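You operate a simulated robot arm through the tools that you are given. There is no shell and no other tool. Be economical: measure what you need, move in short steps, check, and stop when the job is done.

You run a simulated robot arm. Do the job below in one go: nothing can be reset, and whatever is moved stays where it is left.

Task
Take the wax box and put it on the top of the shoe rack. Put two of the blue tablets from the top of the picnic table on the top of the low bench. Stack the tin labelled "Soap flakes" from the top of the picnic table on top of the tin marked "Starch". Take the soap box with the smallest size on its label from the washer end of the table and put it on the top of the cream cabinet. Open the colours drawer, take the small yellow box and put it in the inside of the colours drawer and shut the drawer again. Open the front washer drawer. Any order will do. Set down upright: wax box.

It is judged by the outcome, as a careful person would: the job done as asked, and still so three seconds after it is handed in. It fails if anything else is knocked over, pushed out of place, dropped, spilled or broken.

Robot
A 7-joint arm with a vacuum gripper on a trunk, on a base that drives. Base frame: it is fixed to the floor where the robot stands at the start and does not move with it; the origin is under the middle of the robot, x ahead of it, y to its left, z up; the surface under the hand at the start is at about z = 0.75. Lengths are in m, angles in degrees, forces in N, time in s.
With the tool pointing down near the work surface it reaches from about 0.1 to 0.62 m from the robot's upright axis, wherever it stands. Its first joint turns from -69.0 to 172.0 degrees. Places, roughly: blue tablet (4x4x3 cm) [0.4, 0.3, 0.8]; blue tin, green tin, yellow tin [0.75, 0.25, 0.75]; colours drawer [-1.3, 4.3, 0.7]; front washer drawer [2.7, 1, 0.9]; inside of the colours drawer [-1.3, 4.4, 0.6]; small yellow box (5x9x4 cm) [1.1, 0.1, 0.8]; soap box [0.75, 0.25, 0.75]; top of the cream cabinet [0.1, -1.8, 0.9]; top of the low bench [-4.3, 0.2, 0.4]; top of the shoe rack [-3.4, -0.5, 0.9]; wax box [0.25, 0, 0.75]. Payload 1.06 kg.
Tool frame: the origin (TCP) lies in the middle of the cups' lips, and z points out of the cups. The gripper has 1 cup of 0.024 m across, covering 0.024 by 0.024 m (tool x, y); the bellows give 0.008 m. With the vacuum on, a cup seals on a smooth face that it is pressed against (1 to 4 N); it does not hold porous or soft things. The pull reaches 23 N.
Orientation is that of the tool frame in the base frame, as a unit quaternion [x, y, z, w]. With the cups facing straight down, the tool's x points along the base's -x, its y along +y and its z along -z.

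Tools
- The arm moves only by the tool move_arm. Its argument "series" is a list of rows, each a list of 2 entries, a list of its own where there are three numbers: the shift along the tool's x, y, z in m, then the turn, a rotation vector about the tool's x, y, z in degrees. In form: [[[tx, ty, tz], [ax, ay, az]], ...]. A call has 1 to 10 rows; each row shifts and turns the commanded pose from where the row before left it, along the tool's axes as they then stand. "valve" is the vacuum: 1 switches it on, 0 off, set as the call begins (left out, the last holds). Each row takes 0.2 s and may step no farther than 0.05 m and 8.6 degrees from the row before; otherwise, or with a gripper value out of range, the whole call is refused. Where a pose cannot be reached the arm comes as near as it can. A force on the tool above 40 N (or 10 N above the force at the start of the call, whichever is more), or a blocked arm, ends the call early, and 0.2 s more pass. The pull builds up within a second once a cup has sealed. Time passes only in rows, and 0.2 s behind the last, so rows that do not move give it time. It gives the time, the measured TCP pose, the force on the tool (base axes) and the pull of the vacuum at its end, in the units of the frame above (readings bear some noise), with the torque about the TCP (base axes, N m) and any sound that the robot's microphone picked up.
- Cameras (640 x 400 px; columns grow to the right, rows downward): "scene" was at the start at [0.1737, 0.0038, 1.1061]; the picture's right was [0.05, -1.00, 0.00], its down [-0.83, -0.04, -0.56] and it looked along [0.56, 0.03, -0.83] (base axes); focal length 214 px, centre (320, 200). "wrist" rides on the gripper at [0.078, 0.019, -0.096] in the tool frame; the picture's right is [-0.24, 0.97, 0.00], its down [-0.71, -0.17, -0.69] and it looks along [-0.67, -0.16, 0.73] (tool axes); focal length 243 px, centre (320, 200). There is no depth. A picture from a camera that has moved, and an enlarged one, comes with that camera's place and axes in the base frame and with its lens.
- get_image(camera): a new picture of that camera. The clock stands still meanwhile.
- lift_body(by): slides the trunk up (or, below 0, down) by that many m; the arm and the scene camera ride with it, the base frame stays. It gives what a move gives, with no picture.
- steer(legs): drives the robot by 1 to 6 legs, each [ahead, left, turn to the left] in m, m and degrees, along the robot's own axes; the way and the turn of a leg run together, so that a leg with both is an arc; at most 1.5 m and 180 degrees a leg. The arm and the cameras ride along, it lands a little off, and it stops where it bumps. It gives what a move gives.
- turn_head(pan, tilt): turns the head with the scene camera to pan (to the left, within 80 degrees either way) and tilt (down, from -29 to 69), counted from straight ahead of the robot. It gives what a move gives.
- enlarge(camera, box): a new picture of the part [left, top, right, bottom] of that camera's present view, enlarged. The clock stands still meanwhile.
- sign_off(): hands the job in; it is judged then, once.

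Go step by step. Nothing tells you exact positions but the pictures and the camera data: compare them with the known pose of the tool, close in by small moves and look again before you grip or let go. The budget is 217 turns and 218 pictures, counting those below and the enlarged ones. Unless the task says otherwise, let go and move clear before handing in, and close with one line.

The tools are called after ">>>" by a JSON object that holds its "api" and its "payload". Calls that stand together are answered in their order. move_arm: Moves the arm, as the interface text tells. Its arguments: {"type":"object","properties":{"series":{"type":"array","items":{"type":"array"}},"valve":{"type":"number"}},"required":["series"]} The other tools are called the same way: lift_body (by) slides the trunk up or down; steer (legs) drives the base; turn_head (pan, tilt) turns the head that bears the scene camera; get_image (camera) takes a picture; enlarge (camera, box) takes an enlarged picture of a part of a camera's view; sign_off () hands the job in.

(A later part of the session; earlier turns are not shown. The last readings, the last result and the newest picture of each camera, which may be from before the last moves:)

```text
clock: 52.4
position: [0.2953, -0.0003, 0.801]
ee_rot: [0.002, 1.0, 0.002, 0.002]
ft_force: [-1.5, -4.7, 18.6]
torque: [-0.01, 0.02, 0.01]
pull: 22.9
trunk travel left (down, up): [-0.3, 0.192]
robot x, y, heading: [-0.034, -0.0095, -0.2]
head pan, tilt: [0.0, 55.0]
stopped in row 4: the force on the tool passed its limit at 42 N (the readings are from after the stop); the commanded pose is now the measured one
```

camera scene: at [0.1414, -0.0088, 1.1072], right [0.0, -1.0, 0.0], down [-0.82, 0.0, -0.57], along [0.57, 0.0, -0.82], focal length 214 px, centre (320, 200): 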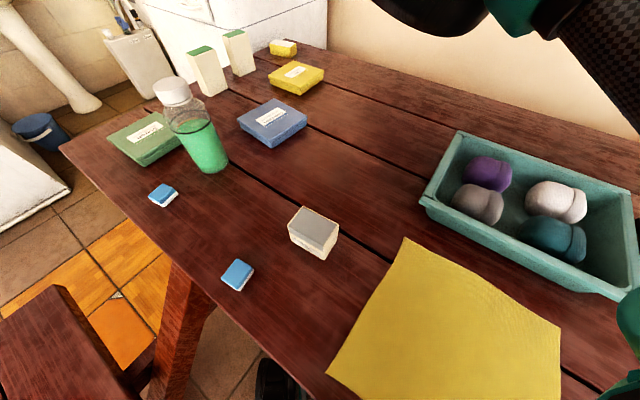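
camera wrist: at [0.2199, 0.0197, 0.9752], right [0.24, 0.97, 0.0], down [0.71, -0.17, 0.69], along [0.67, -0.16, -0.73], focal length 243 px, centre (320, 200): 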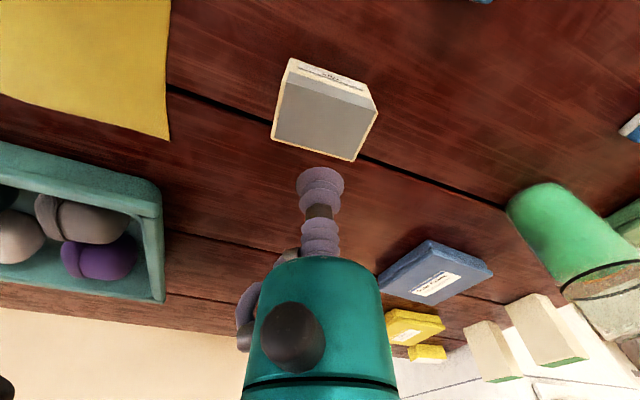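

It sealed. I'll lift gently.

>>> {"api": "move_arm", "payload": {"series": [[[0, 0, -0.01], [0, 0, 0]], [[0, 0, -0.02], [0, 0, 0]], [[0, 0, -0.03], [0, 0, 0]], [[0, 0, -0.04], [0, 0, 0]], [[0, 0, -0.04], [0, 0, 0]], [[0, 0, -0.04], [0, 0, 0]]]}}

>>> {"api": "get_image", "payload": {"camera": "wrist"}}

>>> {"api": "get_image", "payload": {"camera": "scene"}}

```text
clock: 53.8
position: [0.2945, -0.0001, 0.9819]
ee_rot: [0.002, 1.0, 0.001, 0.001]
ft_force: [0.3, -0.3, -0.3]
torque: [-0.02, -0.07, 0.02]
pull: 22.8
trunk travel left (down, up): [-0.3, 0.192]
robot x, y, heading: [-0.0294, -0.008, -0.1]
head pan, tilt: [0.0, 55.0]
```

```text
181 pictures are left
camera wrist: at [0.2156, 0.0189, 1.0761], right [0.24, 0.97, 0.0], down [0.71, -0.17, 0.69], along [0.67, -0.16, -0.73], focal length 243 px, centre (320, 200)
```

wrist: 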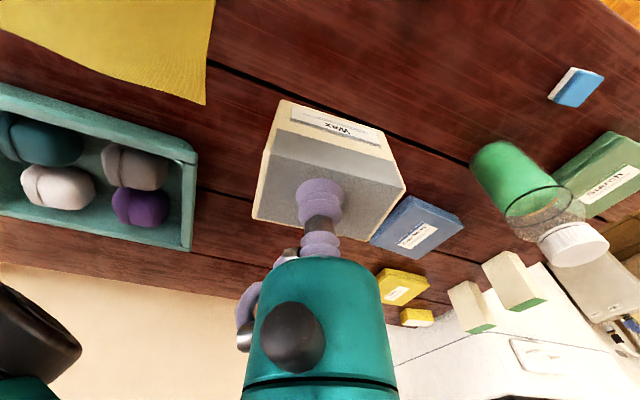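

```text
180 pictures are left
camera scene: at [0.1413, -0.0089, 1.1072], right [0.0, -1.0, 0.0], down [-0.82, 0.0, -0.57], along [0.57, 0.0, -0.82], focal length 214 px, centre (320, 200)
```

scene: 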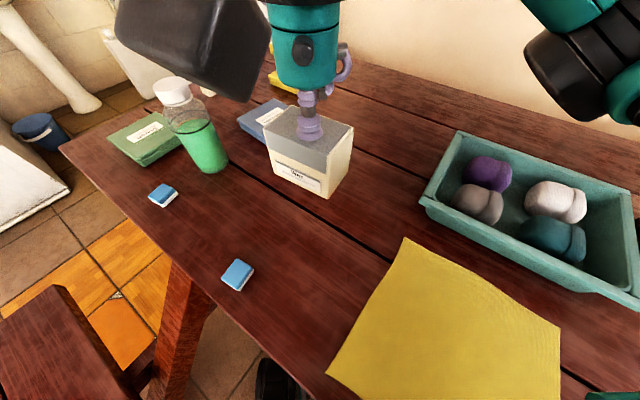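

The wax box is held upright. I'll back out to the clear spot and turn round to see the way to the shoe rack.

>>> {"api": "steer", "payload": {"legs": [[-0.7, 0, 0]]}}

>>> {"api": "steer", "payload": {"legs": [[0, 0, 90]]}}

>>> {"api": "turn_head", "payload": {"pan": 60, "tilt": 20}}

>>> {"api": "get_image", "payload": {"camera": "scene"}}

```text
clock: 57.8
position: [-0.4276, 0.0019, 0.981]
ee_rot: [-0.009, 1.0, 0.001, 0.001]
ft_force: [0.4, -0.4, -1.5]
torque: [0.01, -0.01, -0.02]
pull: 22.8
trunk travel left (down, up): [-0.3, 0.192]
robot x, y, heading: [-0.7542, -0.0156, 1.1]
head pan, tilt: [0.0, 55.0]
```

```text
clock: 62.0
position: [-0.7687, 0.3133, 0.9819]
ee_rot: [0.712, -0.702, -0.001, 0.0]
ft_force: [0.4, -0.3, -0.7]
torque: [0.01, 0.03, -0.01]
pull: 22.7
trunk travel left (down, up): [-0.3, 0.192]
robot x, y, heading: [-0.7523, -0.0143, 90.8]
head pan, tilt: [0.0, 55.0]
```

```text
clock: 63.3
position: [-0.7684, 0.3138, 0.9808]
ee_rot: [0.712, -0.702, -0.001, 0.001]
ft_force: [0.3, -1.0, -1.2]
torque: [-0.02, -0.01, 0.01]
pull: 23.2
trunk travel left (down, up): [-0.3, 0.192]
robot x, y, heading: [-0.756, -0.0143, 90.8]
head pan, tilt: [60.0, 20.0]
```

```text
179 pictures are left
camera scene: at [-0.836, 0.1332, 1.1592], right [0.49, 0.87, 0.0], down [0.3, -0.17, -0.94], along [-0.82, 0.46, -0.34], focal length 214 px, centre (320, 200)
```

scene: 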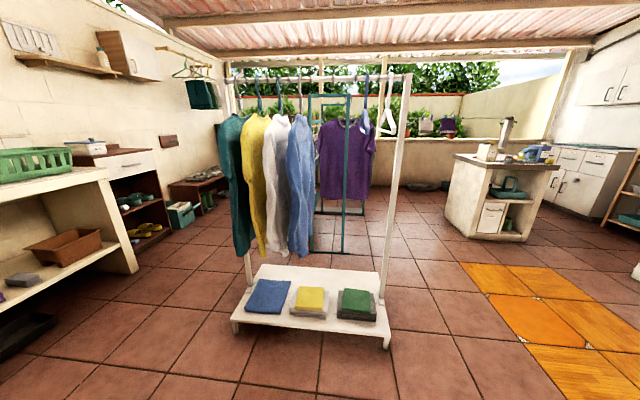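

I can see the shoe rack (left, with drawer top) and the low bench past it, with a clothes rack in between. I'll pass left of the clothes rack.

>>> {"api": "steer", "payload": {"legs": [[0, 0, 107.3], [1.37, 0, 0]]}}

>>> {"api": "turn_head", "payload": {"pan": 0, "tilt": 25}}

>>> {"api": "get_image", "payload": {"camera": "scene"}}

```text
clock: 74.5
position: [-2.3649, -0.5092, 0.9803]
ee_rot: [0.989, 0.145, -0.001, 0.001]
ft_force: [0.6, -0.4, -0.3]
torque: [-0.02, -0.02, -0.05]
pull: 22.3
trunk travel left (down, up): [-0.3, 0.192]
robot x, y, heading: [-2.0538, -0.407, -163.3]
head pan, tilt: [60.0, 20.0]
```

```text
clock: 75.8
position: [-2.3657, -0.5095, 0.9804]
ee_rot: [0.99, 0.144, 0.0, 0.001]
ft_force: [0.7, -0.9, -0.3]
torque: [0.01, 0.0, -0.01]
pull: 22.9
trunk travel left (down, up): [-0.3, 0.192]
robot x, y, heading: [-2.0526, -0.41, -163.3]
head pan, tilt: [0.0, 25.0]
```

```text
178 pictures are left
camera scene: at [-2.2378, -0.4627, 1.1512], right [-0.29, 0.96, 0.0], down [0.41, 0.12, -0.91], along [-0.87, -0.26, -0.42], focal length 214 px, centre (320, 200)
```

scene: 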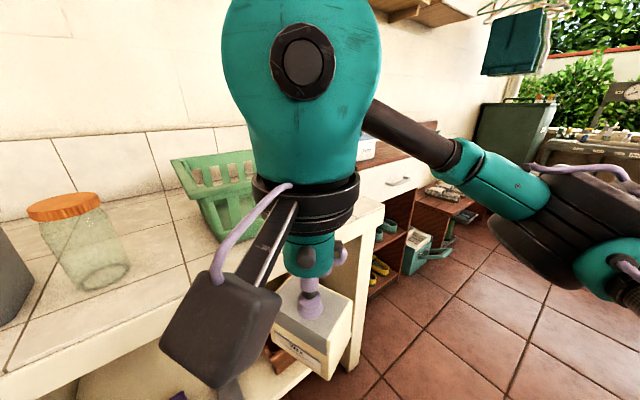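

The counter is close on the left, so I'll swing the hand away from it and pass ahead to the shoe rack.

>>> {"api": "steer", "payload": {"legs": [[0, 0, -35], [0.93, 0, 0]]}}

>>> {"api": "turn_head", "payload": {"pan": 50, "tilt": 35}}

>>> {"api": "get_image", "payload": {"camera": "scene"}}

```text
clock: 82.3
position: [-3.235, -0.011, 0.9811]
ee_rot: [0.986, -0.167, -0.001, 0.0]
ft_force: [0.0, 0.1, -1.8]
torque: [-0.01, 0.03, 0.01]
pull: 22.7
trunk travel left (down, up): [-0.3, 0.192]
robot x, y, heading: [-2.9226, -0.1092, 160.7]
head pan, tilt: [0.0, 25.0]
```

```text
clock: 83.5
position: [-3.2347, -0.0113, 0.9812]
ee_rot: [0.986, -0.166, -0.001, 0.001]
ft_force: [0.2, 0.4, -0.9]
torque: [0.0, 0.0, 0.03]
pull: 23.0
trunk travel left (down, up): [-0.3, 0.192]
robot x, y, heading: [-2.9193, -0.1093, 160.8]
head pan, tilt: [50.0, 35.0]
```

```text
177 pictures are left
camera scene: at [-3.0917, -0.1209, 1.1354], right [-0.51, 0.86, 0.0], down [0.49, 0.29, -0.82], along [-0.7, -0.42, -0.57], focal length 214 px, centre (320, 200)
```

scene: 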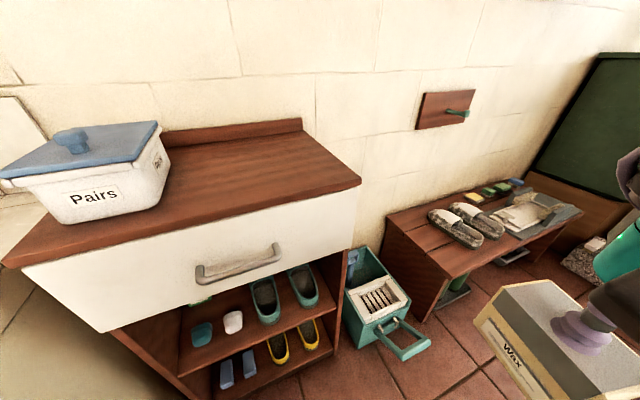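

The shoe rack top has free space to the right of the "Pairs" box, around (-3.43, -0.46). I'll raise the box a bit, close in, and face the rack.

>>> {"api": "move_arm", "payload": {"series": [[[0, 0, -0.04], [0, 0, 0]], [[0, 0, -0.04], [0, 0, 0]]]}}

>>> {"api": "steer", "payload": {"legs": [[0.176, 0.104, 0], [0, 0, 50]]}}

>>> {"api": "turn_head", "payload": {"pan": 15, "tilt": 45}}

>>> {"api": "get_image", "payload": {"camera": "scene"}}

>>> {"api": "get_image", "payload": {"camera": "wrist"}}

```text
clock: 84.1
position: [-3.2327, -0.0103, 1.0638]
ee_rot: [0.986, -0.167, -0.001, 0.001]
ft_force: [0.3, -0.1, -0.8]
torque: [0.0, -0.01, 0.0]
pull: 23.1
trunk travel left (down, up): [-0.3, 0.192]
robot x, y, heading: [-2.9236, -0.1102, 160.9]
head pan, tilt: [50.0, 35.0]
```

```text
clock: 87.9
position: [-3.3977, -0.3176, 1.0632]
ee_rot: [0.967, 0.254, 0.0, 0.001]
ft_force: [0.1, 0.0, -1.2]
torque: [-0.04, -0.06, -0.03]
pull: 22.4
trunk travel left (down, up): [-0.3, 0.192]
robot x, y, heading: [-3.1204, -0.1527, -150.7]
head pan, tilt: [50.0, 35.0]
```

```text
clock: 88.9
position: [-3.3989, -0.3189, 1.0624]
ee_rot: [0.967, 0.253, 0.0, 0.001]
ft_force: [-11.5, -0.7, -11.0]
torque: [-0.31, -0.53, 0.39]
pull: 22.6
trunk travel left (down, up): [-0.3, 0.192]
robot x, y, heading: [-3.1203, -0.1494, -150.5]
head pan, tilt: [15.0, 45.0]
```

```text
176 pictures are left
camera scene: at [-3.2629, -0.2586, 1.1225], right [-0.71, 0.7, 0.0], down [0.49, 0.49, -0.72], along [-0.51, -0.51, -0.69], focal length 214 px, centre (320, 200)
```

scene: 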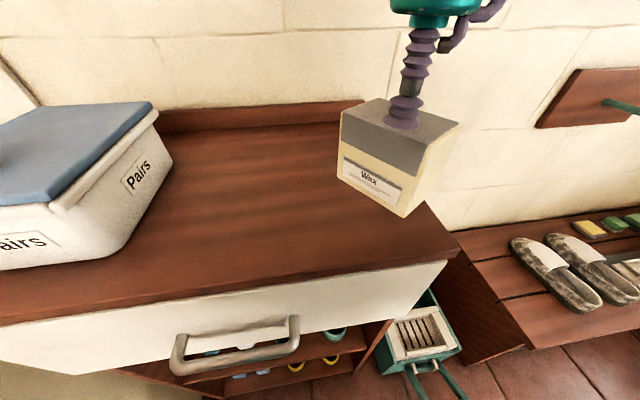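

```text
175 pictures are left
camera wrist: at [-3.321, -0.2961, 1.1576], right [0.27, -0.96, 0.0], down [-0.7, -0.2, 0.69], along [-0.66, -0.19, -0.73], focal length 243 px, centre (320, 200)
```

wrist: 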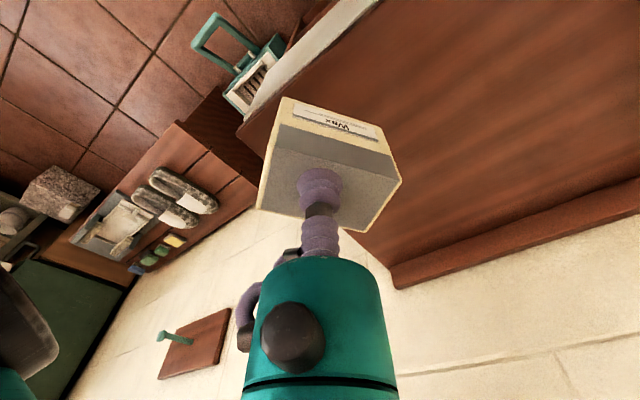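

The head brushed the wrist camera, so I'll turn the head aside. Then I'll move the box over the middle of the free area, about (-3.486, -0.513).

>>> {"api": "turn_head", "payload": {"pan": -10, "tilt": 45}}

>>> {"api": "move_arm", "payload": {"series": [[[-0.0342, 0.0253, 0], [0, 0, 0]], [[-0.0342, 0.0253, 0], [0, 0, 0]], [[-0.0342, 0.0253, 0], [0, 0, 0]], [[-0.0342, 0.0253, 0], [0, 0, 0]], [[-0.0342, 0.0253, 0], [0, 0, 0]], [[0, 0, 0.04], [0, 0, 0]]]}}

>>> {"api": "turn_head", "payload": {"pan": 15, "tilt": 45}}

>>> {"api": "get_image", "payload": {"camera": "scene"}}

>>> {"api": "get_image", "payload": {"camera": "wrist"}}

```text
clock: 89.8
position: [-3.3993, -0.318, 1.0626]
ee_rot: [0.968, 0.252, -0.001, 0.002]
ft_force: [-41.1, 4.5, -19.1]
torque: [-1.14, -2.37, 1.98]
pull: 23.0
trunk travel left (down, up): [-0.3, 0.192]
robot x, y, heading: [-3.1192, -0.1538, -150.6]
head pan, tilt: [-10.0, 45.0]
```

```text
clock: 91.2
position: [-3.4838, -0.5033, 1.0235]
ee_rot: [0.967, 0.255, -0.002, 0.001]
ft_force: [0.6, -0.8, -0.7]
torque: [0.04, 0.04, -0.03]
pull: 22.8
out of reach, approached as far as the arm can: row 5
trunk travel left (down, up): [-0.3, 0.192]
robot x, y, heading: [-3.1134, -0.1534, -150.6]
head pan, tilt: [-10.0, 45.0]
```

```text
clock: 92.1
position: [-3.4838, -0.5028, 1.0233]
ee_rot: [0.967, 0.254, -0.001, 0.001]
ft_force: [-0.2, 0.3, -0.9]
torque: [0.0, -0.05, -0.02]
pull: 23.1
trunk travel left (down, up): [-0.3, 0.192]
robot x, y, heading: [-3.1164, -0.1497, -150.6]
head pan, tilt: [15.0, 45.0]
```

```text
174 pictures are left
camera scene: at [-3.263, -0.257, 1.1206], right [-0.7, 0.71, 0.0], down [0.51, 0.49, -0.71], along [-0.51, -0.49, -0.71], focal length 214 px, centre (320, 200)
```

scene: 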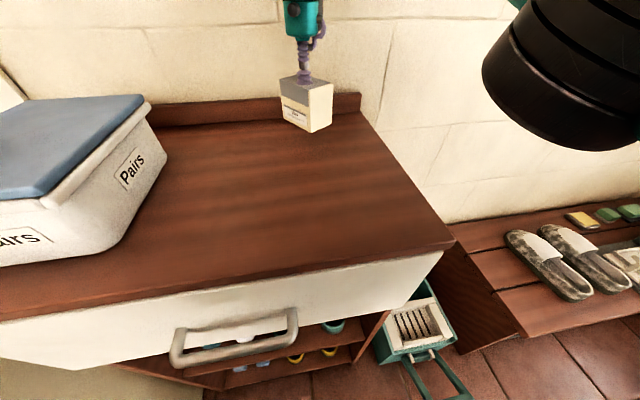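

```text
173 pictures are left
camera wrist: at [-3.4068, -0.4801, 1.119], right [0.27, -0.96, 0.0], down [-0.7, -0.2, 0.69], along [-0.66, -0.19, -0.73], focal length 243 px, centre (320, 200)
```

wrist: 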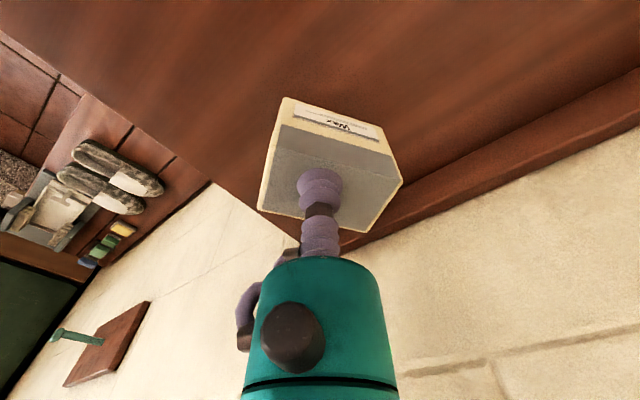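

The drop point lies in the middle of the free top. I'll go down gently until I feel contact.

>>> {"api": "move_arm", "payload": {"series": [[[0, 0, 0.04], [0, 0, 0]], [[0, 0, 0.02], [0, 0, 0]], [[0, 0, 0.006], [0, 0, 0]], [[0, 0, 0.006], [0, 0, 0]]]}}

>>> {"api": "get_image", "payload": {"camera": "scene"}}

```text
clock: 92.8
position: [-3.4835, -0.5011, 0.9708]
ee_rot: [0.968, 0.252, -0.004, 0.008]
ft_force: [-1.5, -0.6, 13.5]
torque: [0.13, -0.06, 0.0]
pull: 22.7
trunk travel left (down, up): [-0.3, 0.192]
robot x, y, heading: [-3.1173, -0.1515, -150.8]
head pan, tilt: [15.0, 45.0]
stopped in row 3: the force on the tool passed its limit at 50 N (the readings are from after the stop); the commanded pose is now the measured one
```

```text
172 pictures are left
camera scene: at [-3.2627, -0.2565, 1.1207], right [-0.7, 0.71, 0.0], down [0.51, 0.49, -0.71], along [-0.51, -0.5, -0.71], focal length 214 px, centre (320, 200)
```

scene: 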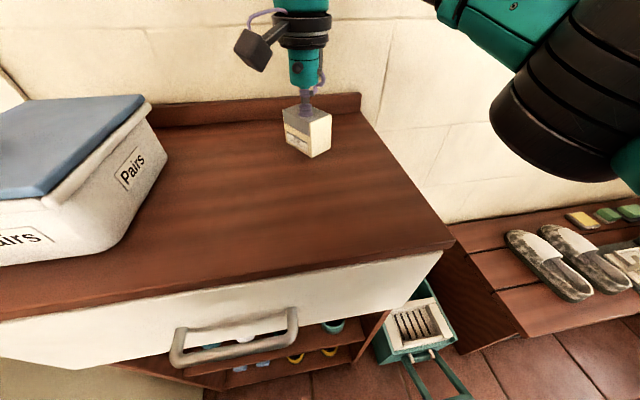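

The box rests on the top. I'll release it, wait, and lift off.

>>> {"api": "move_arm", "payload": {"series": [[[0, 0, -0.001], [0, 0, 0]], [[0, 0, 0], [0, 0, 0]], [[0, 0, 0], [0, 0, 0]], [[0, 0, 0], [0, 0, 0]], [[0, 0, -0.01], [0, 0, 0]], [[0, 0, -0.04], [0, 0, 0]], [[0, 0, -0.04], [0, 0, 0]]], "valve": 0}}

>>> {"api": "get_image", "payload": {"camera": "scene"}}

>>> {"api": "get_image", "payload": {"camera": "wrist"}}

```text
clock: 94.3
position: [-3.4834, -0.4997, 1.0592]
ee_rot: [0.967, 0.253, -0.003, 0.005]
ft_force: [-0.1, -0.3, -0.2]
torque: [0.0, -0.01, -0.03]
pull: 0.1
trunk travel left (down, up): [-0.3, 0.192]
robot x, y, heading: [-3.1209, -0.1501, -150.7]
head pan, tilt: [15.0, 45.0]
```

```text
171 pictures are left
camera scene: at [-3.2627, -0.2571, 1.1206], right [-0.7, 0.71, 0.0], down [0.5, 0.49, -0.71], along [-0.51, -0.49, -0.71], focal length 214 px, centre (320, 200)
```

scene: 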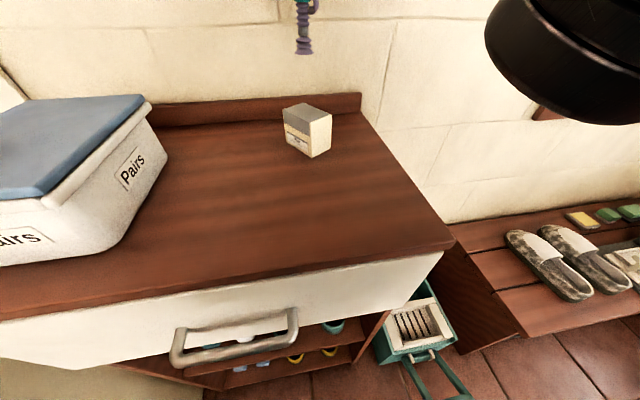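

```text
170 pictures are left
camera wrist: at [-3.4052, -0.476, 1.154], right [0.27, -0.96, 0.01], down [-0.7, -0.19, 0.69], along [-0.66, -0.2, -0.72], focal length 243 px, centre (320, 200)
```

wrist: 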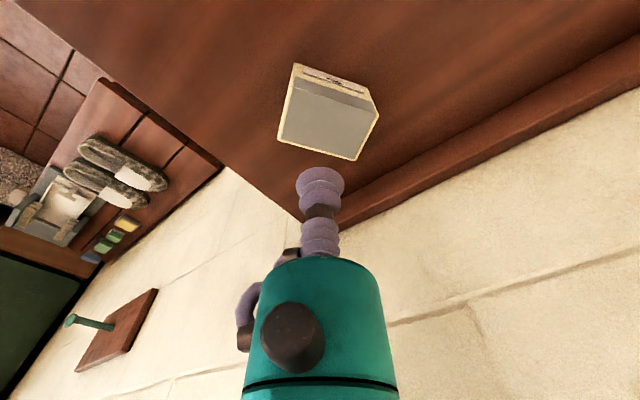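

The wax box stands upright on the shoe rack. I'll retract the hand, back off, turn round clockwise over open floor and return to the table.

>>> {"api": "turn_head", "payload": {"pan": -10, "tilt": 30}}

>>> {"api": "move_arm", "payload": {"series": [[[0.022, -0.032, 0], [0, 0, 0]], [[0.022, -0.032, 0], [0, 0, 0]], [[0.022, -0.032, 0], [0, 0, 0]], [[0.022, -0.032, 0], [0, 0, 0]]]}}

>>> {"api": "steer", "payload": {"legs": [[-0.265, -0.023, 0], [0, 0, -105], [0, 0, -104]]}}

>>> {"api": "get_image", "payload": {"camera": "scene"}}

```text
clock: 95.2
position: [-3.4826, -0.4993, 1.0594]
ee_rot: [0.968, 0.252, -0.003, 0.006]
ft_force: [-0.1, 0.5, 0.4]
torque: [0.0, 0.01, 0.03]
pull: 0.0
trunk travel left (down, up): [-0.3, 0.192]
robot x, y, heading: [-3.1171, -0.1482, -150.7]
head pan, tilt: [-10.0, 30.0]
```

```text
clock: 96.2
position: [-3.4699, -0.3454, 1.059]
ee_rot: [0.968, 0.252, -0.002, 0.006]
ft_force: [0.1, -0.3, -0.7]
torque: [0.02, -0.02, 0.04]
pull: 0.1
trunk travel left (down, up): [-0.3, 0.192]
robot x, y, heading: [-3.1189, -0.1493, -150.4]
head pan, tilt: [-10.0, 30.0]
```

```text
clock: 107.0
position: [-2.4964, -0.0184, 1.0585]
ee_rot: [0.021, 1.0, 0.006, 0.004]
ft_force: [-0.2, 0.1, -0.5]
torque: [0.03, 0.03, -0.01]
pull: 0.0
trunk travel left (down, up): [-0.3, 0.192]
robot x, y, heading: [-2.8963, 0.0001, -2.2]
head pan, tilt: [-10.0, 30.0]
```

```text
169 pictures are left
camera scene: at [-2.708, -0.0244, 1.1432], right [-0.21, -0.98, 0.0], down [-0.49, 0.11, -0.87], along [0.85, -0.18, -0.5], focal length 214 px, centre (320, 200)
```

scene: 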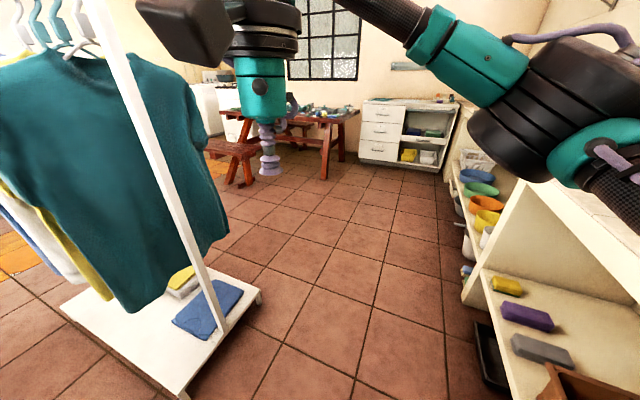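

The lane back between the clothes rack and the counter is clear, so I'll drive back towards the table.

>>> {"api": "steer", "payload": {"legs": [[0.86, -0.217, 0], [1.29, 0.3, 2.2]]}}

>>> {"api": "turn_head", "payload": {"pan": -20, "tilt": 45}}

>>> {"api": "get_image", "payload": {"camera": "scene"}}

```text
clock: 117.9
position: [-0.3443, 0.0186, 1.0579]
ee_rot: [0.014, 1.0, 0.006, 0.005]
ft_force: [-0.1, -0.2, 0.3]
torque: [0.04, 0.0, 0.0]
pull: 0.1
trunk travel left (down, up): [-0.3, 0.192]
robot x, y, heading: [-0.7458, 0.027, -1.5]
head pan, tilt: [-10.0, 30.0]
```

```text
clock: 118.7
position: [-0.3433, 0.0181, 1.0589]
ee_rot: [0.014, 1.0, 0.006, 0.005]
ft_force: [-0.1, 0.3, 0.3]
torque: [-0.03, -0.03, -0.01]
pull: 0.0
trunk travel left (down, up): [-0.3, 0.192]
robot x, y, heading: [-0.7467, 0.031, -1.4]
head pan, tilt: [-20.0, 45.0]
```

```text
168 pictures are left
camera scene: at [-0.5682, -0.0014, 1.1206], right [-0.36, -0.93, 0.0], down [-0.66, 0.26, -0.71], along [0.66, -0.26, -0.71], focal length 214 px, centre (320, 200)
```

scene: 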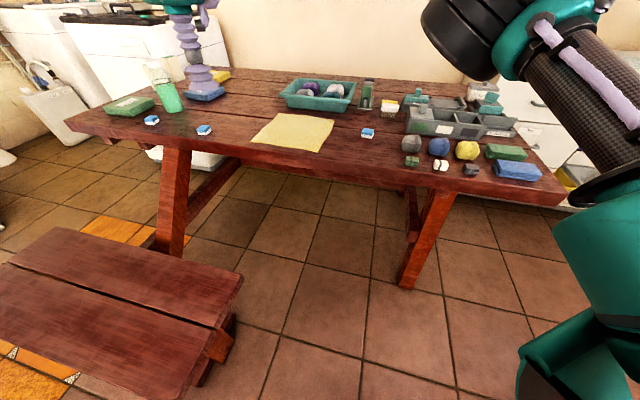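

Now I go back in for the nearest blue tablet.

>>> {"api": "steer", "payload": {"legs": [[0.71, -0.014, 1.4]]}}

>>> {"api": "turn_head", "payload": {"pan": 0, "tilt": 58}}

>>> {"api": "get_image", "payload": {"camera": "scene"}}

>>> {"api": "get_image", "payload": {"camera": "wrist"}}

```text
clock: 122.6
position: [0.3674, 0.0089, 1.0571]
ee_rot: [-0.002, 1.0, 0.006, 0.005]
ft_force: [-0.2, -0.2, 0.4]
torque: [0.02, 0.04, -0.02]
pull: 0.1
trunk travel left (down, up): [-0.3, 0.192]
robot x, y, heading: [-0.0355, 0.0082, 0.6]
head pan, tilt: [-20.0, 45.0]
```

```text
clock: 123.4
position: [0.3671, 0.009, 1.0589]
ee_rot: [-0.002, 1.0, 0.007, 0.004]
ft_force: [-0.8, 0.4, 0.2]
torque: [0.05, -0.01, 0.01]
pull: 0.0
trunk travel left (down, up): [-0.3, 0.192]
robot x, y, heading: [-0.0378, 0.0069, 0.4]
head pan, tilt: [0.0, 58.0]
```

```text
167 pictures are left
camera scene: at [0.136, 0.01, 1.1035], right [0.01, -1.0, 0.0], down [-0.85, 0.0, -0.53], along [0.53, 0.0, -0.85], focal length 214 px, centre (320, 200)
```

scene: 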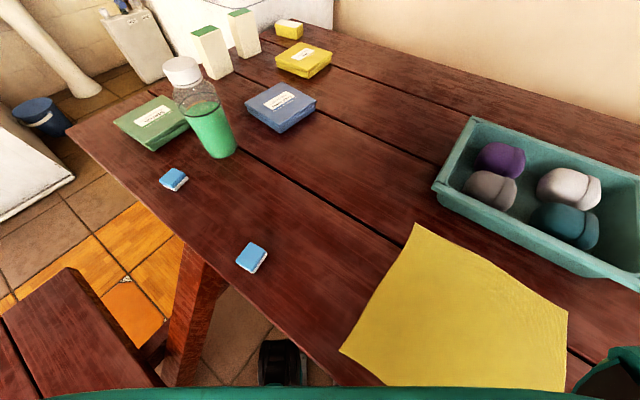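

```text
166 pictures are left
camera wrist: at [0.2879, 0.0272, 1.1528], right [0.23, 0.97, 0.01], down [0.7, -0.18, 0.69], along [0.67, -0.15, -0.72], focal length 243 px, centre (320, 200)
```

wrist: 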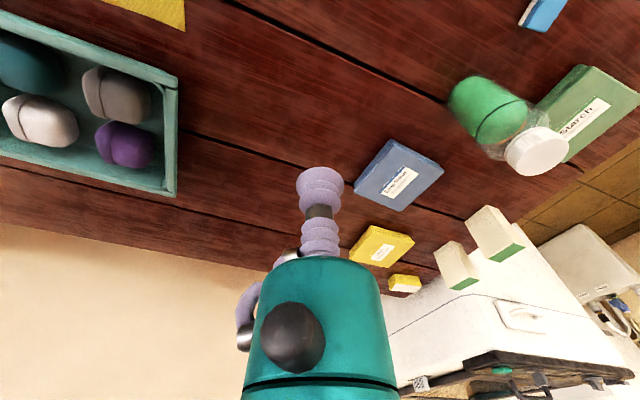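

Tablet A's top is at about (0.237, 0.116). I'll level the tool and move above it.

>>> {"api": "move_arm", "payload": {"series": [[[0, 0, 0], [0.75, 0.5, 0]], [[0.0325, 0.027, 0.02], [0, 0, 0]], [[0.0325, 0.027, 0.02], [0, 0, 0]], [[0.0325, 0.027, 0.02], [0, 0, 0]], [[0.0325, 0.027, 0.02], [0, 0, 0]], [[0, 0, 0.045], [0, 0, 0]], [[0, 0, 0.045], [0, 0, 0]]]}}

>>> {"api": "get_image", "payload": {"camera": "wrist"}}

```text
clock: 125.0
position: [0.237, 0.1163, 0.8836]
ee_rot: [-0.001, 1.0, 0.0, 0.001]
ft_force: [0.3, 0.1, -0.2]
torque: [-0.02, -0.01, -0.01]
pull: 0.0
trunk travel left (down, up): [-0.3, 0.192]
robot x, y, heading: [-0.0346, 0.0094, 0.5]
head pan, tilt: [0.0, 58.0]
```

```text
165 pictures are left
camera wrist: at [0.1578, 0.136, 0.9783], right [0.23, 0.97, 0.0], down [0.71, -0.17, 0.69], along [0.67, -0.16, -0.73], focal length 243 px, centre (320, 200)
```

wrist: 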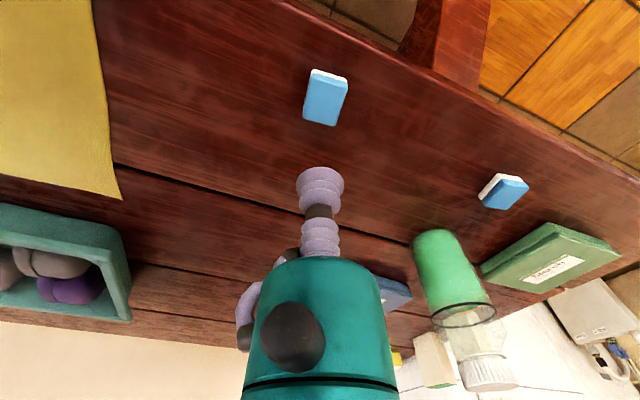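

It is well aligned. I'll shift a few mm and descend with the vacuum on in fine steps.

>>> {"api": "move_arm", "payload": {"series": [[[0.004, 0.003, 0.045], [0, 0, 0]], [[0, 0, 0.03], [0, 0, 0]], [[0, 0, 0.008], [0, 0, 0]], [[0, 0, 0.004], [0, 0, 0]], [[0, 0, 0.003], [0, 0, 0]]], "valve": 1}}

```text
clock: 126.2
position: [0.2307, 0.1203, 0.7993]
ee_rot: [-0.001, 1.0, 0.0, 0.0]
ft_force: [0.6, 0.0, -0.5]
torque: [-0.01, 0.01, 0.02]
pull: 0.0
trunk travel left (down, up): [-0.3, 0.192]
robot x, y, heading: [-0.0329, 0.01, 0.2]
head pan, tilt: [0.0, 58.0]
```

>>> {"api": "move_arm", "payload": {"series": [[[0, 0, 0.004], [0, 0, 0]], [[0, 0, 0.003], [0, 0, 0]], [[0, 0, 0.003], [0, 0, 0]], [[0, 0, 0.003], [0, 0, 0]]]}}

```text
clock: 127.2
position: [0.2315, 0.1185, 0.7866]
ee_rot: [-0.003, 1.0, -0.001, 0.001]
ft_force: [-0.1, -0.4, 0.3]
torque: [0.06, -0.01, 0.01]
pull: 0.0
trunk travel left (down, up): [-0.3, 0.192]
robot x, y, heading: [-0.0337, 0.0089, 0.6]
head pan, tilt: [0.0, 58.0]
```

>>> {"api": "move_arm", "payload": {"series": [[[0, 0, 0.003], [0, 0, 0]], [[0, 0, 0.003], [0, 0, 0]], [[0, 0, 0.003], [0, 0, 0]]]}}

>>> {"api": "get_image", "payload": {"camera": "wrist"}}

```text
clock: 128.0
position: [0.2312, 0.1191, 0.7749]
ee_rot: [-0.002, 1.0, -0.001, 0.0]
ft_force: [-0.9, -0.1, 0.1]
torque: [-0.05, -0.01, 0.03]
pull: 0.1
trunk travel left (down, up): [-0.3, 0.192]
robot x, y, heading: [-0.0346, 0.0098, 0.4]
head pan, tilt: [0.0, 58.0]
```

```text
164 pictures are left
camera wrist: at [0.154, 0.1386, 0.8708], right [0.23, 0.97, 0.0], down [0.71, -0.17, 0.69], along [0.67, -0.16, -0.73], focal length 243 px, centre (320, 200)
```

wrist: 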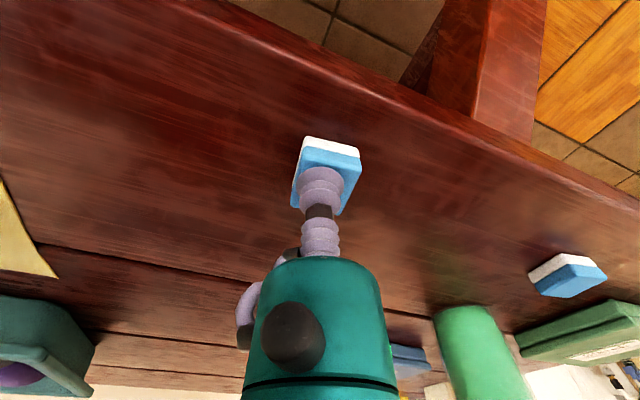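

>>> {"api": "move_arm", "payload": {"series": [[[0, 0.002, 0.003], [0, 0, 0]], [[0, 0, 0.003], [0, 0, 0]], [[0, 0, 0.003], [0, 0, 0]]]}}

```text
clock: 128.8
position: [0.2329, 0.1209, 0.7696]
ee_rot: [-0.003, 1.0, 0.0, 0.0]
ft_force: [-5.6, -1.6, 16.8]
torque: [-0.01, 0.01, -0.01]
pull: 23.1
trunk travel left (down, up): [-0.3, 0.192]
robot x, y, heading: [-0.0349, 0.0099, 0.3]
head pan, tilt: [0.0, 58.0]
```

Sealed. I'll lift, move the hand to the travel pose and back out.

>>> {"api": "move_arm", "payload": {"series": [[[0, 0, -0.01], [0, 0, 0]], [[0, 0, -0.03], [0, 0, 0]], [[0, 0, -0.045], [0, 0, 0]], [[0, 0, -0.045], [0, 0, 0]], [[-0.03, -0.025, -0.025], [0, 0, 0]], [[-0.03, -0.025, -0.02], [0, 0, 0]], [[-0.035, -0.025, -0.02], [0, 0, 0]], [[-0.03, -0.025, 0], [0, 0, 0]]]}}

>>> {"api": "get_image", "payload": {"camera": "wrist"}}

>>> {"api": "steer", "payload": {"legs": [[-0.72, -0.03, 0]]}}

```text
clock: 130.6
position: [0.3609, 0.0239, 0.9637]
ee_rot: [-0.002, 1.0, -0.001, 0.001]
ft_force: [0.5, -0.5, -0.3]
torque: [0.02, 0.01, 0.0]
pull: 22.9
trunk travel left (down, up): [-0.3, 0.192]
robot x, y, heading: [-0.0343, 0.0103, 0.6]
head pan, tilt: [0.0, 58.0]
```

```text
163 pictures are left
camera wrist: at [0.2817, 0.044, 1.0586], right [0.23, 0.97, 0.0], down [0.71, -0.17, 0.69], along [0.67, -0.16, -0.73], focal length 243 px, centre (320, 200)
```

wrist: 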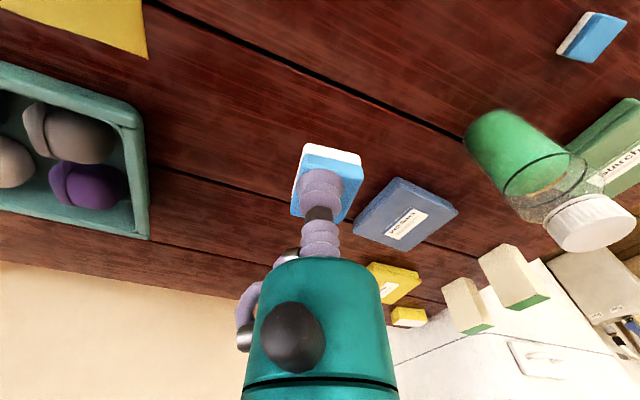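

```text
clock: 134.5
position: [-0.3423, -0.0086, 0.9634]
ee_rot: [-0.002, 1.0, -0.001, 0.0]
ft_force: [-0.4, 0.0, -0.2]
torque: [-0.02, -0.02, 0.02]
pull: 22.9
trunk travel left (down, up): [-0.3, 0.192]
robot x, y, heading: [-0.7386, -0.0248, 0.4]
head pan, tilt: [0.0, 58.0]
```

The tablet is held. Now I drive towards the low bench by the known lane.

>>> {"api": "steer", "payload": {"legs": [[0, 0, 97], [0, 0, 96.5], [1.33, 0, 0], [0, 0, -30], [0.92, 0, 0]]}}

>>> {"api": "turn_head", "payload": {"pan": 20, "tilt": 30}}

>>> {"api": "get_image", "payload": {"camera": "scene"}}

```text
clock: 155.5
position: [-3.3219, -0.1322, 0.9637]
ee_rot: [0.993, -0.12, 0.0, 0.0]
ft_force: [-0.8, -0.3, -0.2]
torque: [0.0, 0.02, 0.01]
pull: 22.6
trunk travel left (down, up): [-0.3, 0.192]
robot x, y, heading: [-2.9372, -0.2114, 166.3]
head pan, tilt: [0.0, 58.0]
```

```text
clock: 156.4
position: [-3.3219, -0.1312, 0.9642]
ee_rot: [0.993, -0.12, 0.0, -0.001]
ft_force: [-0.4, -0.1, 0.5]
torque: [0.03, -0.01, 0.0]
pull: 23.3
trunk travel left (down, up): [-0.3, 0.192]
robot x, y, heading: [-2.9364, -0.2103, 166.5]
head pan, tilt: [20.0, 30.0]
```

```text
162 pictures are left
camera scene: at [-3.121, -0.1971, 1.1431], right [-0.11, 0.99, 0.0], down [0.5, 0.06, -0.87], along [-0.86, -0.1, -0.5], focal length 214 px, centre (320, 200)
```

scene: 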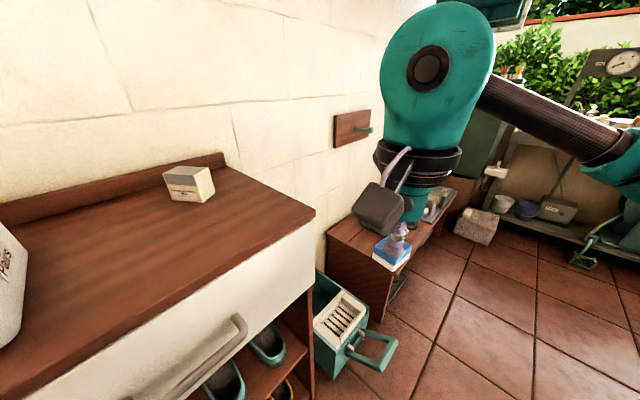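

I'll step away from the counter and crate, go alongside the low bench and face it.

>>> {"api": "steer", "payload": {"legs": [[0.267, -0.41, 0], [0.74, -0.156, 0], [0, 0, 60]]}}

>>> {"api": "turn_head", "payload": {"pan": -8, "tilt": 55}}

>>> {"api": "get_image", "payload": {"camera": "scene"}}

>>> {"api": "get_image", "payload": {"camera": "wrist"}}

```text
clock: 166.9
position: [-4.028, 0.2782, 0.9645]
ee_rot: [0.918, 0.397, 0.0, -0.001]
ft_force: [0.5, 0.2, -0.8]
torque: [0.0, -0.01, -0.03]
pull: 23.0
trunk travel left (down, up): [-0.3, 0.192]
robot x, y, heading: [-3.768, 0.582, -133.1]
head pan, tilt: [20.0, 30.0]
```

```text
clock: 167.8
position: [-4.0289, 0.2782, 0.9628]
ee_rot: [0.918, 0.398, -0.001, 0.0]
ft_force: [-0.7, 0.7, 0.0]
torque: [0.02, 0.02, 0.0]
pull: 22.7
trunk travel left (down, up): [-0.3, 0.192]
robot x, y, heading: [-3.7707, 0.5735, -133.2]
head pan, tilt: [-8.0, 55.0]
```

```text
161 pictures are left
camera scene: at [-3.893, 0.4574, 1.1072], right [-0.63, 0.78, 0.0], down [0.64, 0.52, -0.57], along [-0.45, -0.36, -0.82], focal length 214 px, centre (320, 200)
```

scene: 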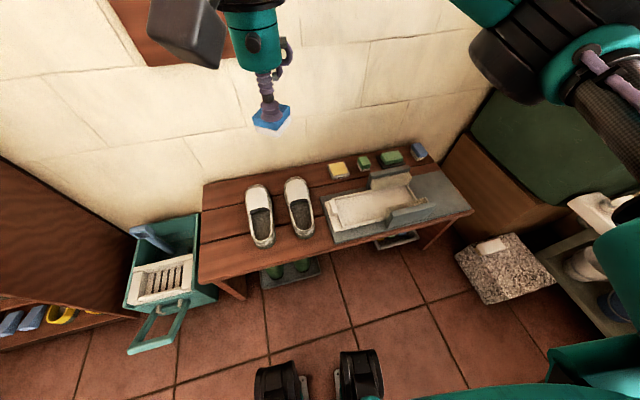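

```text
160 pictures are left
camera wrist: at [-3.9617, 0.3225, 1.0584], right [0.55, -0.84, 0.0], down [-0.61, -0.4, 0.69], along [-0.57, -0.37, -0.73], focal length 243 px, centre (320, 200)
```

wrist: 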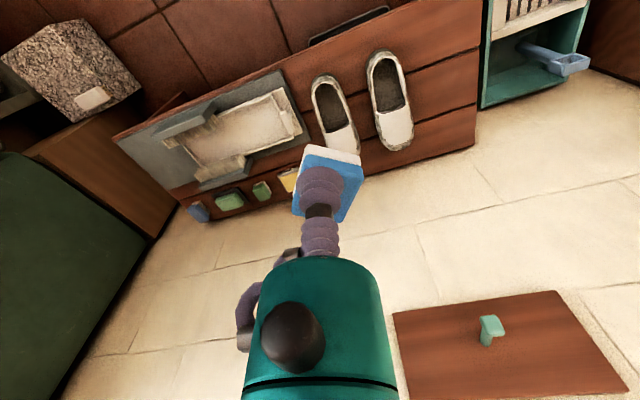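

The bench's left end, beside the slippers, is free: about (-3.978, -0.040) for the first tablet. I'll nudge closer and lower the trunk.

>>> {"api": "steer", "payload": {"legs": [[0.1, 0.069, 0]]}}

>>> {"api": "lift_body", "payload": {"by": -0.29}}

>>> {"api": "get_image", "payload": {"camera": "scene"}}

>>> {"api": "get_image", "payload": {"camera": "wrist"}}

```text
clock: 169.1
position: [-4.049, 0.1593, 0.963]
ee_rot: [0.918, 0.397, -0.001, -0.001]
ft_force: [-0.1, 0.0, -0.3]
torque: [0.01, 0.0, -0.01]
pull: 23.1
trunk travel left (down, up): [-0.3, 0.192]
robot x, y, heading: [-3.7892, 0.4569, -132.9]
head pan, tilt: [-8.0, 55.0]
```

```text
clock: 172.0
position: [-4.0482, 0.1609, 0.6739]
ee_rot: [0.918, 0.398, -0.001, 0.0]
ft_force: [0.2, -0.5, -0.1]
torque: [-0.01, 0.03, 0.01]
pull: 23.1
trunk travel left (down, up): [-0.01, 0.482]
robot x, y, heading: [-3.7872, 0.4564, -133.3]
head pan, tilt: [-8.0, 55.0]
```

```text
159 pictures are left
camera scene: at [-3.9721, 0.2765, 0.808], right [-0.63, 0.78, 0.0], down [0.64, 0.51, -0.57], along [-0.45, -0.36, -0.82], focal length 214 px, centre (320, 200)
```

scene: 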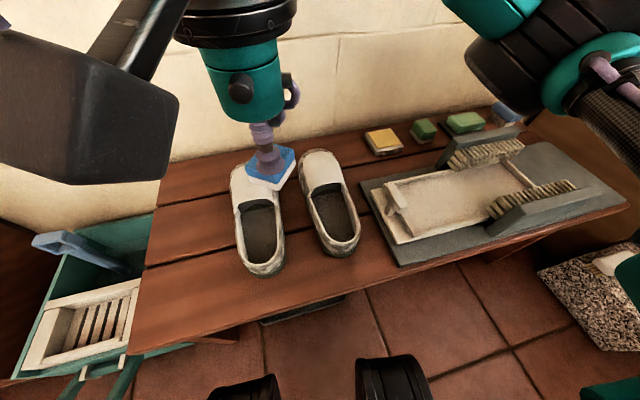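

```text
158 pictures are left
camera wrist: at [-3.9818, 0.2049, 0.7684], right [0.55, -0.84, 0.0], down [-0.61, -0.4, 0.69], along [-0.57, -0.37, -0.73], focal length 243 px, centre (320, 200)
```

wrist: 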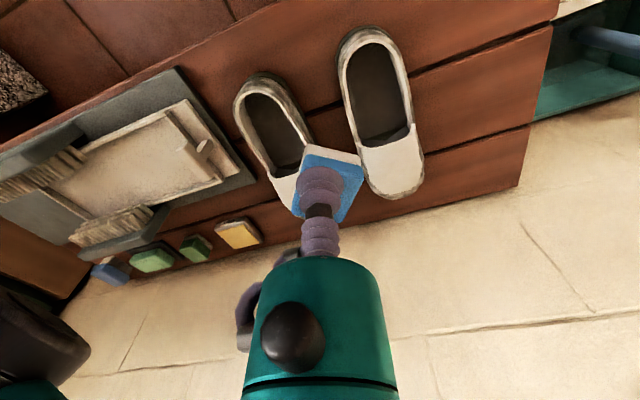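

I'll move over the free left end and lower partway.

>>> {"api": "move_arm", "payload": {"series": [[[-0.0209, 0.034, 0], [0, 0, 0]], [[-0.0209, 0.034, 0], [0, 0, 0]], [[-0.0209, 0.034, 0], [0, 0, 0]], [[-0.0209, 0.034, 0], [0, 0, 0]], [[-0.0209, 0.034, 0], [0, 0, 0]], [[-0.0209, 0.034, 0], [0, 0, 0]], [[0, 0, 0.05], [0, 0, 0]], [[0, 0, 0.05], [0, 0, 0]], [[0, 0, 0.05], [0, 0, 0]]]}}

>>> {"api": "get_image", "payload": {"camera": "scene"}}

>>> {"api": "get_image", "payload": {"camera": "wrist"}}

```text
clock: 174.0
position: [-3.9923, -0.0502, 0.5209]
ee_rot: [0.918, 0.398, -0.001, 0.0]
ft_force: [-0.2, -0.4, -0.9]
torque: [-0.03, 0.0, -0.02]
pull: 22.9
out of reach, approached as far as the arm can: row 6
trunk travel left (down, up): [-0.01, 0.482]
robot x, y, heading: [-3.7865, 0.4612, -133.1]
head pan, tilt: [-8.0, 55.0]
```

```text
157 pictures are left
camera scene: at [-3.9721, 0.2765, 0.808], right [-0.63, 0.78, 0.0], down [0.64, 0.51, -0.57], along [-0.45, -0.36, -0.82], focal length 214 px, centre (320, 200)
```

scene: 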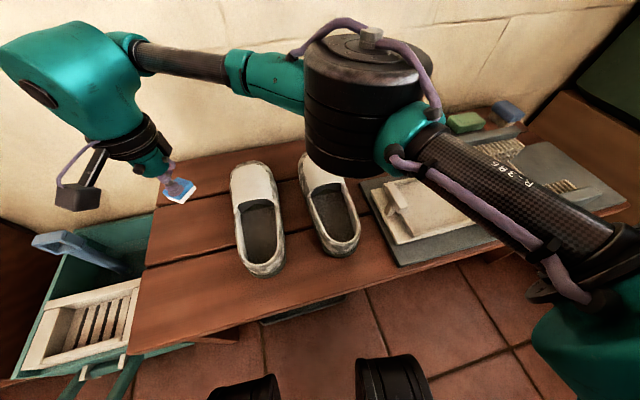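

```text
156 pictures are left
camera wrist: at [-3.9251, -0.0064, 0.6157], right [0.55, -0.84, 0.0], down [-0.61, -0.4, 0.69], along [-0.57, -0.37, -0.73], focal length 243 px, centre (320, 200)
```

wrist: 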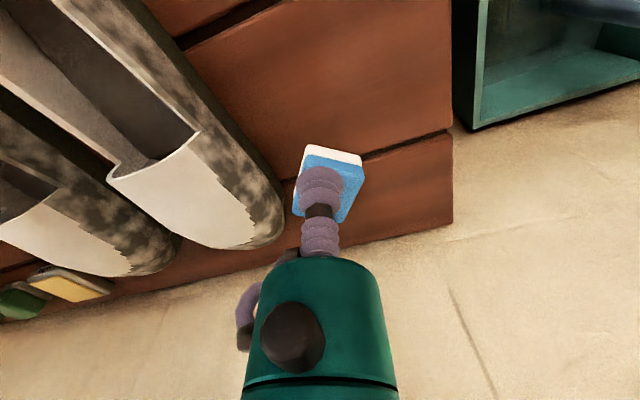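

The spot below is clear of the slipper. I'll descend gently.

>>> {"api": "move_arm", "payload": {"series": [[[0, 0, 0.045], [0, 0, 0]], [[0, 0, 0.015], [0, 0, 0]], [[0, 0, 0.006], [0, 0, 0]], [[0, 0, 0.006], [0, 0, 0]], [[0, 0, 0.006], [0, 0, 0]]]}}

```text
clock: 175.2
position: [-3.9916, -0.0511, 0.446]
ee_rot: [0.918, 0.396, 0.0, -0.001]
ft_force: [0.5, -0.1, -0.7]
torque: [0.0, -0.01, 0.04]
pull: 22.8
trunk travel left (down, up): [-0.01, 0.482]
robot x, y, heading: [-3.7916, 0.4581, -133.1]
head pan, tilt: [-8.0, 55.0]
```

>>> {"api": "move_arm", "payload": {"series": [[[0, 0, 0.004], [0, 0, 0]], [[0, 0, 0.004], [0, 0, 0]], [[0, 0, 0.003], [0, 0, 0]], [[0, 0, 0.003], [0, 0, 0]], [[0, 0, 0.003], [0, 0, 0]]]}}

```text
clock: 176.4
position: [-3.9914, -0.0519, 0.4338]
ee_rot: [0.918, 0.397, -0.001, 0.002]
ft_force: [-1.5, 5.7, 17.3]
torque: [-0.02, -0.03, -0.01]
pull: 23.2
trunk travel left (down, up): [-0.01, 0.482]
robot x, y, heading: [-3.7894, 0.4594, -132.9]
head pan, tilt: [-8.0, 55.0]
stopped in row 5: the force on the tool passed its limit at 42 N (the readings are from after the stop); the commanded pose is now the measured one
```

It's in contact, so I'll release and lift.

>>> {"api": "move_arm", "payload": {"series": [[[0, 0, 0], [0, 0, 0]], [[0, 0, 0], [0, 0, 0]], [[0, 0, 0], [0, 0, 0]], [[0, 0, -0.008], [0, 0, 0]], [[0, 0, -0.04], [0, 0, 0]], [[0, 0, -0.05], [0, 0, 0]], [[0, 0, -0.05], [0, 0, 0]], [[0, 0, -0.05], [0, 0, 0]], [[0, 0, -0.05], [0, 0, 0]]], "valve": 0}}

>>> {"api": "move_arm", "payload": {"series": [[[0.0209, -0.034, 0], [0, 0, 0]], [[0.0209, -0.034, 0], [0, 0, 0]], [[0.0209, -0.034, 0], [0, 0, 0]], [[0.0209, -0.034, 0], [0, 0, 0]], [[0.0209, -0.034, 0], [0, 0, 0]]]}}

>>> {"api": "get_image", "payload": {"camera": "scene"}}

>>> {"api": "lift_body", "payload": {"by": 0.29}}

```text
clock: 178.4
position: [-3.9951, -0.051, 0.6808]
ee_rot: [0.918, 0.397, 0.0, 0.001]
ft_force: [0.1, -0.2, 0.0]
torque: [0.03, -0.08, -0.01]
pull: 0.0
trunk travel left (down, up): [-0.01, 0.482]
robot x, y, heading: [-3.7867, 0.4571, -133.2]
head pan, tilt: [-8.0, 55.0]
```

```text
clock: 179.6
position: [-4.0435, 0.1415, 0.6823]
ee_rot: [0.918, 0.396, 0.0, 0.001]
ft_force: [-0.3, -0.3, -0.6]
torque: [0.01, 0.01, 0.0]
pull: 0.1
trunk travel left (down, up): [-0.01, 0.482]
robot x, y, heading: [-3.789, 0.4581, -133.2]
head pan, tilt: [-8.0, 55.0]
```

```text
155 pictures are left
camera scene: at [-3.9721, 0.2762, 0.808], right [-0.63, 0.78, 0.0], down [0.64, 0.51, -0.57], along [-0.45, -0.36, -0.82], focal length 214 px, centre (320, 200)
```

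scene: 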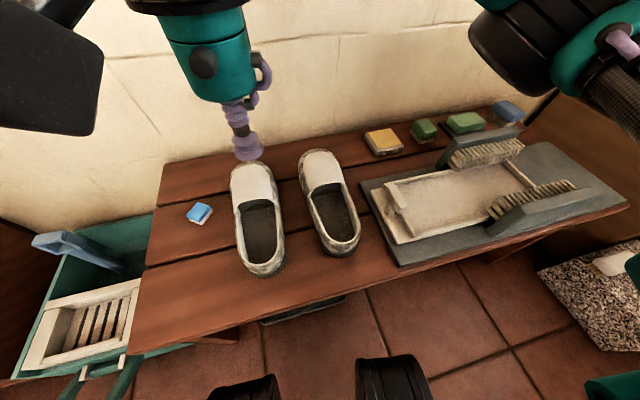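

```text
clock: 182.5
position: [-4.0431, 0.1406, 0.9682]
ee_rot: [0.918, 0.397, 0.001, 0.002]
ft_force: [1.1, -0.5, 0.4]
torque: [-0.02, 0.02, 0.03]
pull: 0.1
trunk travel left (down, up): [-0.3, 0.192]
robot x, y, heading: [-3.7883, 0.4569, -133.1]
head pan, tilt: [-8.0, 55.0]
```

The first tablet lies on the bench. I'll go back for the isolated third tablet on the table's right half.

>>> {"api": "steer", "payload": {"legs": [[-0.25, 0, 0], [0, 0, 133.1], [0.717, -0.64, 0]]}}

>>> {"api": "steer", "payload": {"legs": [[0.87, -0.22, 0], [1.26, 0.27, 0]]}}

>>> {"api": "turn_head", "payload": {"pan": -30, "tilt": 45}}

>>> {"api": "get_image", "payload": {"camera": "scene"}}

```text
clock: 195.6
position: [-2.474, 0.0718, 0.9688]
ee_rot: [-0.022, 1.0, 0.002, 0.001]
ft_force: [0.1, -0.4, -0.1]
torque: [0.02, -0.01, 0.02]
pull: 0.1
trunk travel left (down, up): [-0.3, 0.192]
robot x, y, heading: [-2.8751, 0.0203, 2.5]
head pan, tilt: [-8.0, 55.0]
```

```text
clock: 206.6
position: [-0.2997, 0.1916, 0.9693]
ee_rot: [-0.002, 1.0, 0.001, 0.002]
ft_force: [0.1, -0.3, -0.7]
torque: [-0.01, 0.02, 0.0]
pull: 0.0
trunk travel left (down, up): [-0.3, 0.192]
robot x, y, heading: [-0.7063, 0.1569, 0.4]
head pan, tilt: [-8.0, 55.0]
```

```text
clock: 207.5
position: [-0.2992, 0.1924, 0.9681]
ee_rot: [-0.002, 1.0, 0.002, 0.002]
ft_force: [0.7, -0.6, -0.5]
torque: [-0.01, -0.01, 0.0]
pull: 0.0
trunk travel left (down, up): [-0.3, 0.192]
robot x, y, heading: [-0.7077, 0.1562, 0.2]
head pan, tilt: [-30.0, 45.0]
```

```text
154 pictures are left
camera scene: at [-0.5319, 0.1183, 1.1205], right [-0.49, -0.87, 0.0], down [-0.62, 0.35, -0.71], along [0.61, -0.35, -0.71], focal length 214 px, centre (320, 200)
```

scene: 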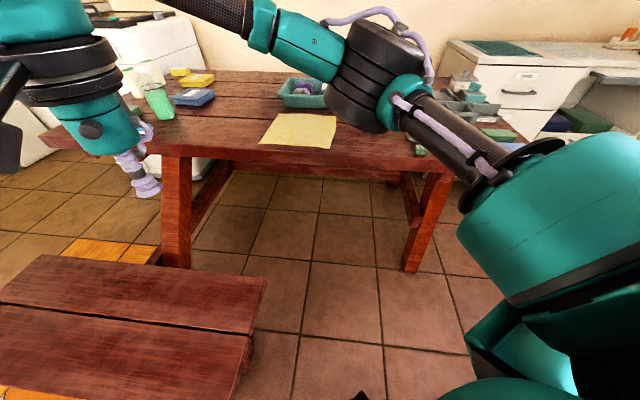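

>>> {"api": "steer", "payload": {"legs": [[0, 0, -40], [0.594, 0.055, 0]]}}

>>> {"api": "turn_head", "payload": {"pan": 0, "tilt": 57}}

>>> {"api": "get_image", "payload": {"camera": "scene"}}

>>> {"api": "get_image", "payload": {"camera": "wrist"}}

```text
clock: 212.7
position: [0.0996, -0.4318, 0.9671]
ee_rot: [0.353, 0.936, 0.002, 0.001]
ft_force: [-0.2, 0.3, 0.4]
torque: [0.0, 0.05, 0.0]
pull: 0.1
trunk travel left (down, up): [-0.3, 0.192]
robot x, y, heading: [-0.2274, -0.1915, -41.0]
head pan, tilt: [-30.0, 45.0]
```

```text
clock: 213.7
position: [0.0995, -0.4317, 0.9684]
ee_rot: [0.352, 0.936, 0.001, 0.003]
ft_force: [-0.3, -0.7, 0.0]
torque: [-0.01, 0.01, -0.01]
pull: 0.2
trunk travel left (down, up): [-0.3, 0.192]
robot x, y, heading: [-0.2257, -0.1882, -41.5]
head pan, tilt: [0.0, 57.0]
```

```text
153 pictures are left
camera scene: at [-0.0966, -0.3012, 1.1047], right [-0.66, -0.75, 0.0], down [-0.63, 0.55, -0.54], along [0.41, -0.36, -0.84], focal length 214 px, centre (320, 200)
```

scene: 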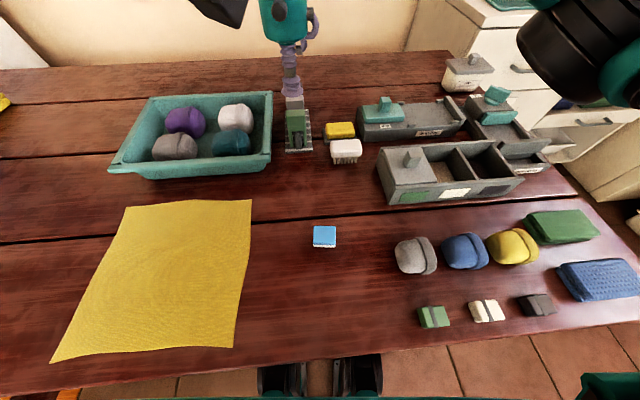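

```text
152 pictures are left
camera wrist: at [0.0526, -0.3664, 1.063], right [0.82, 0.58, 0.0], down [0.42, -0.6, 0.69], along [0.4, -0.56, -0.73], focal length 243 px, centre (320, 200)
```

wrist: 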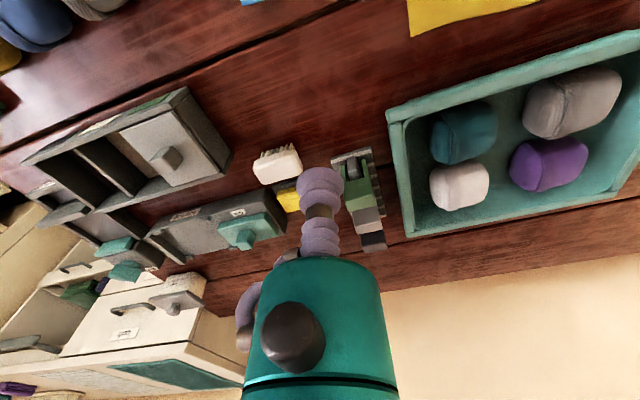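

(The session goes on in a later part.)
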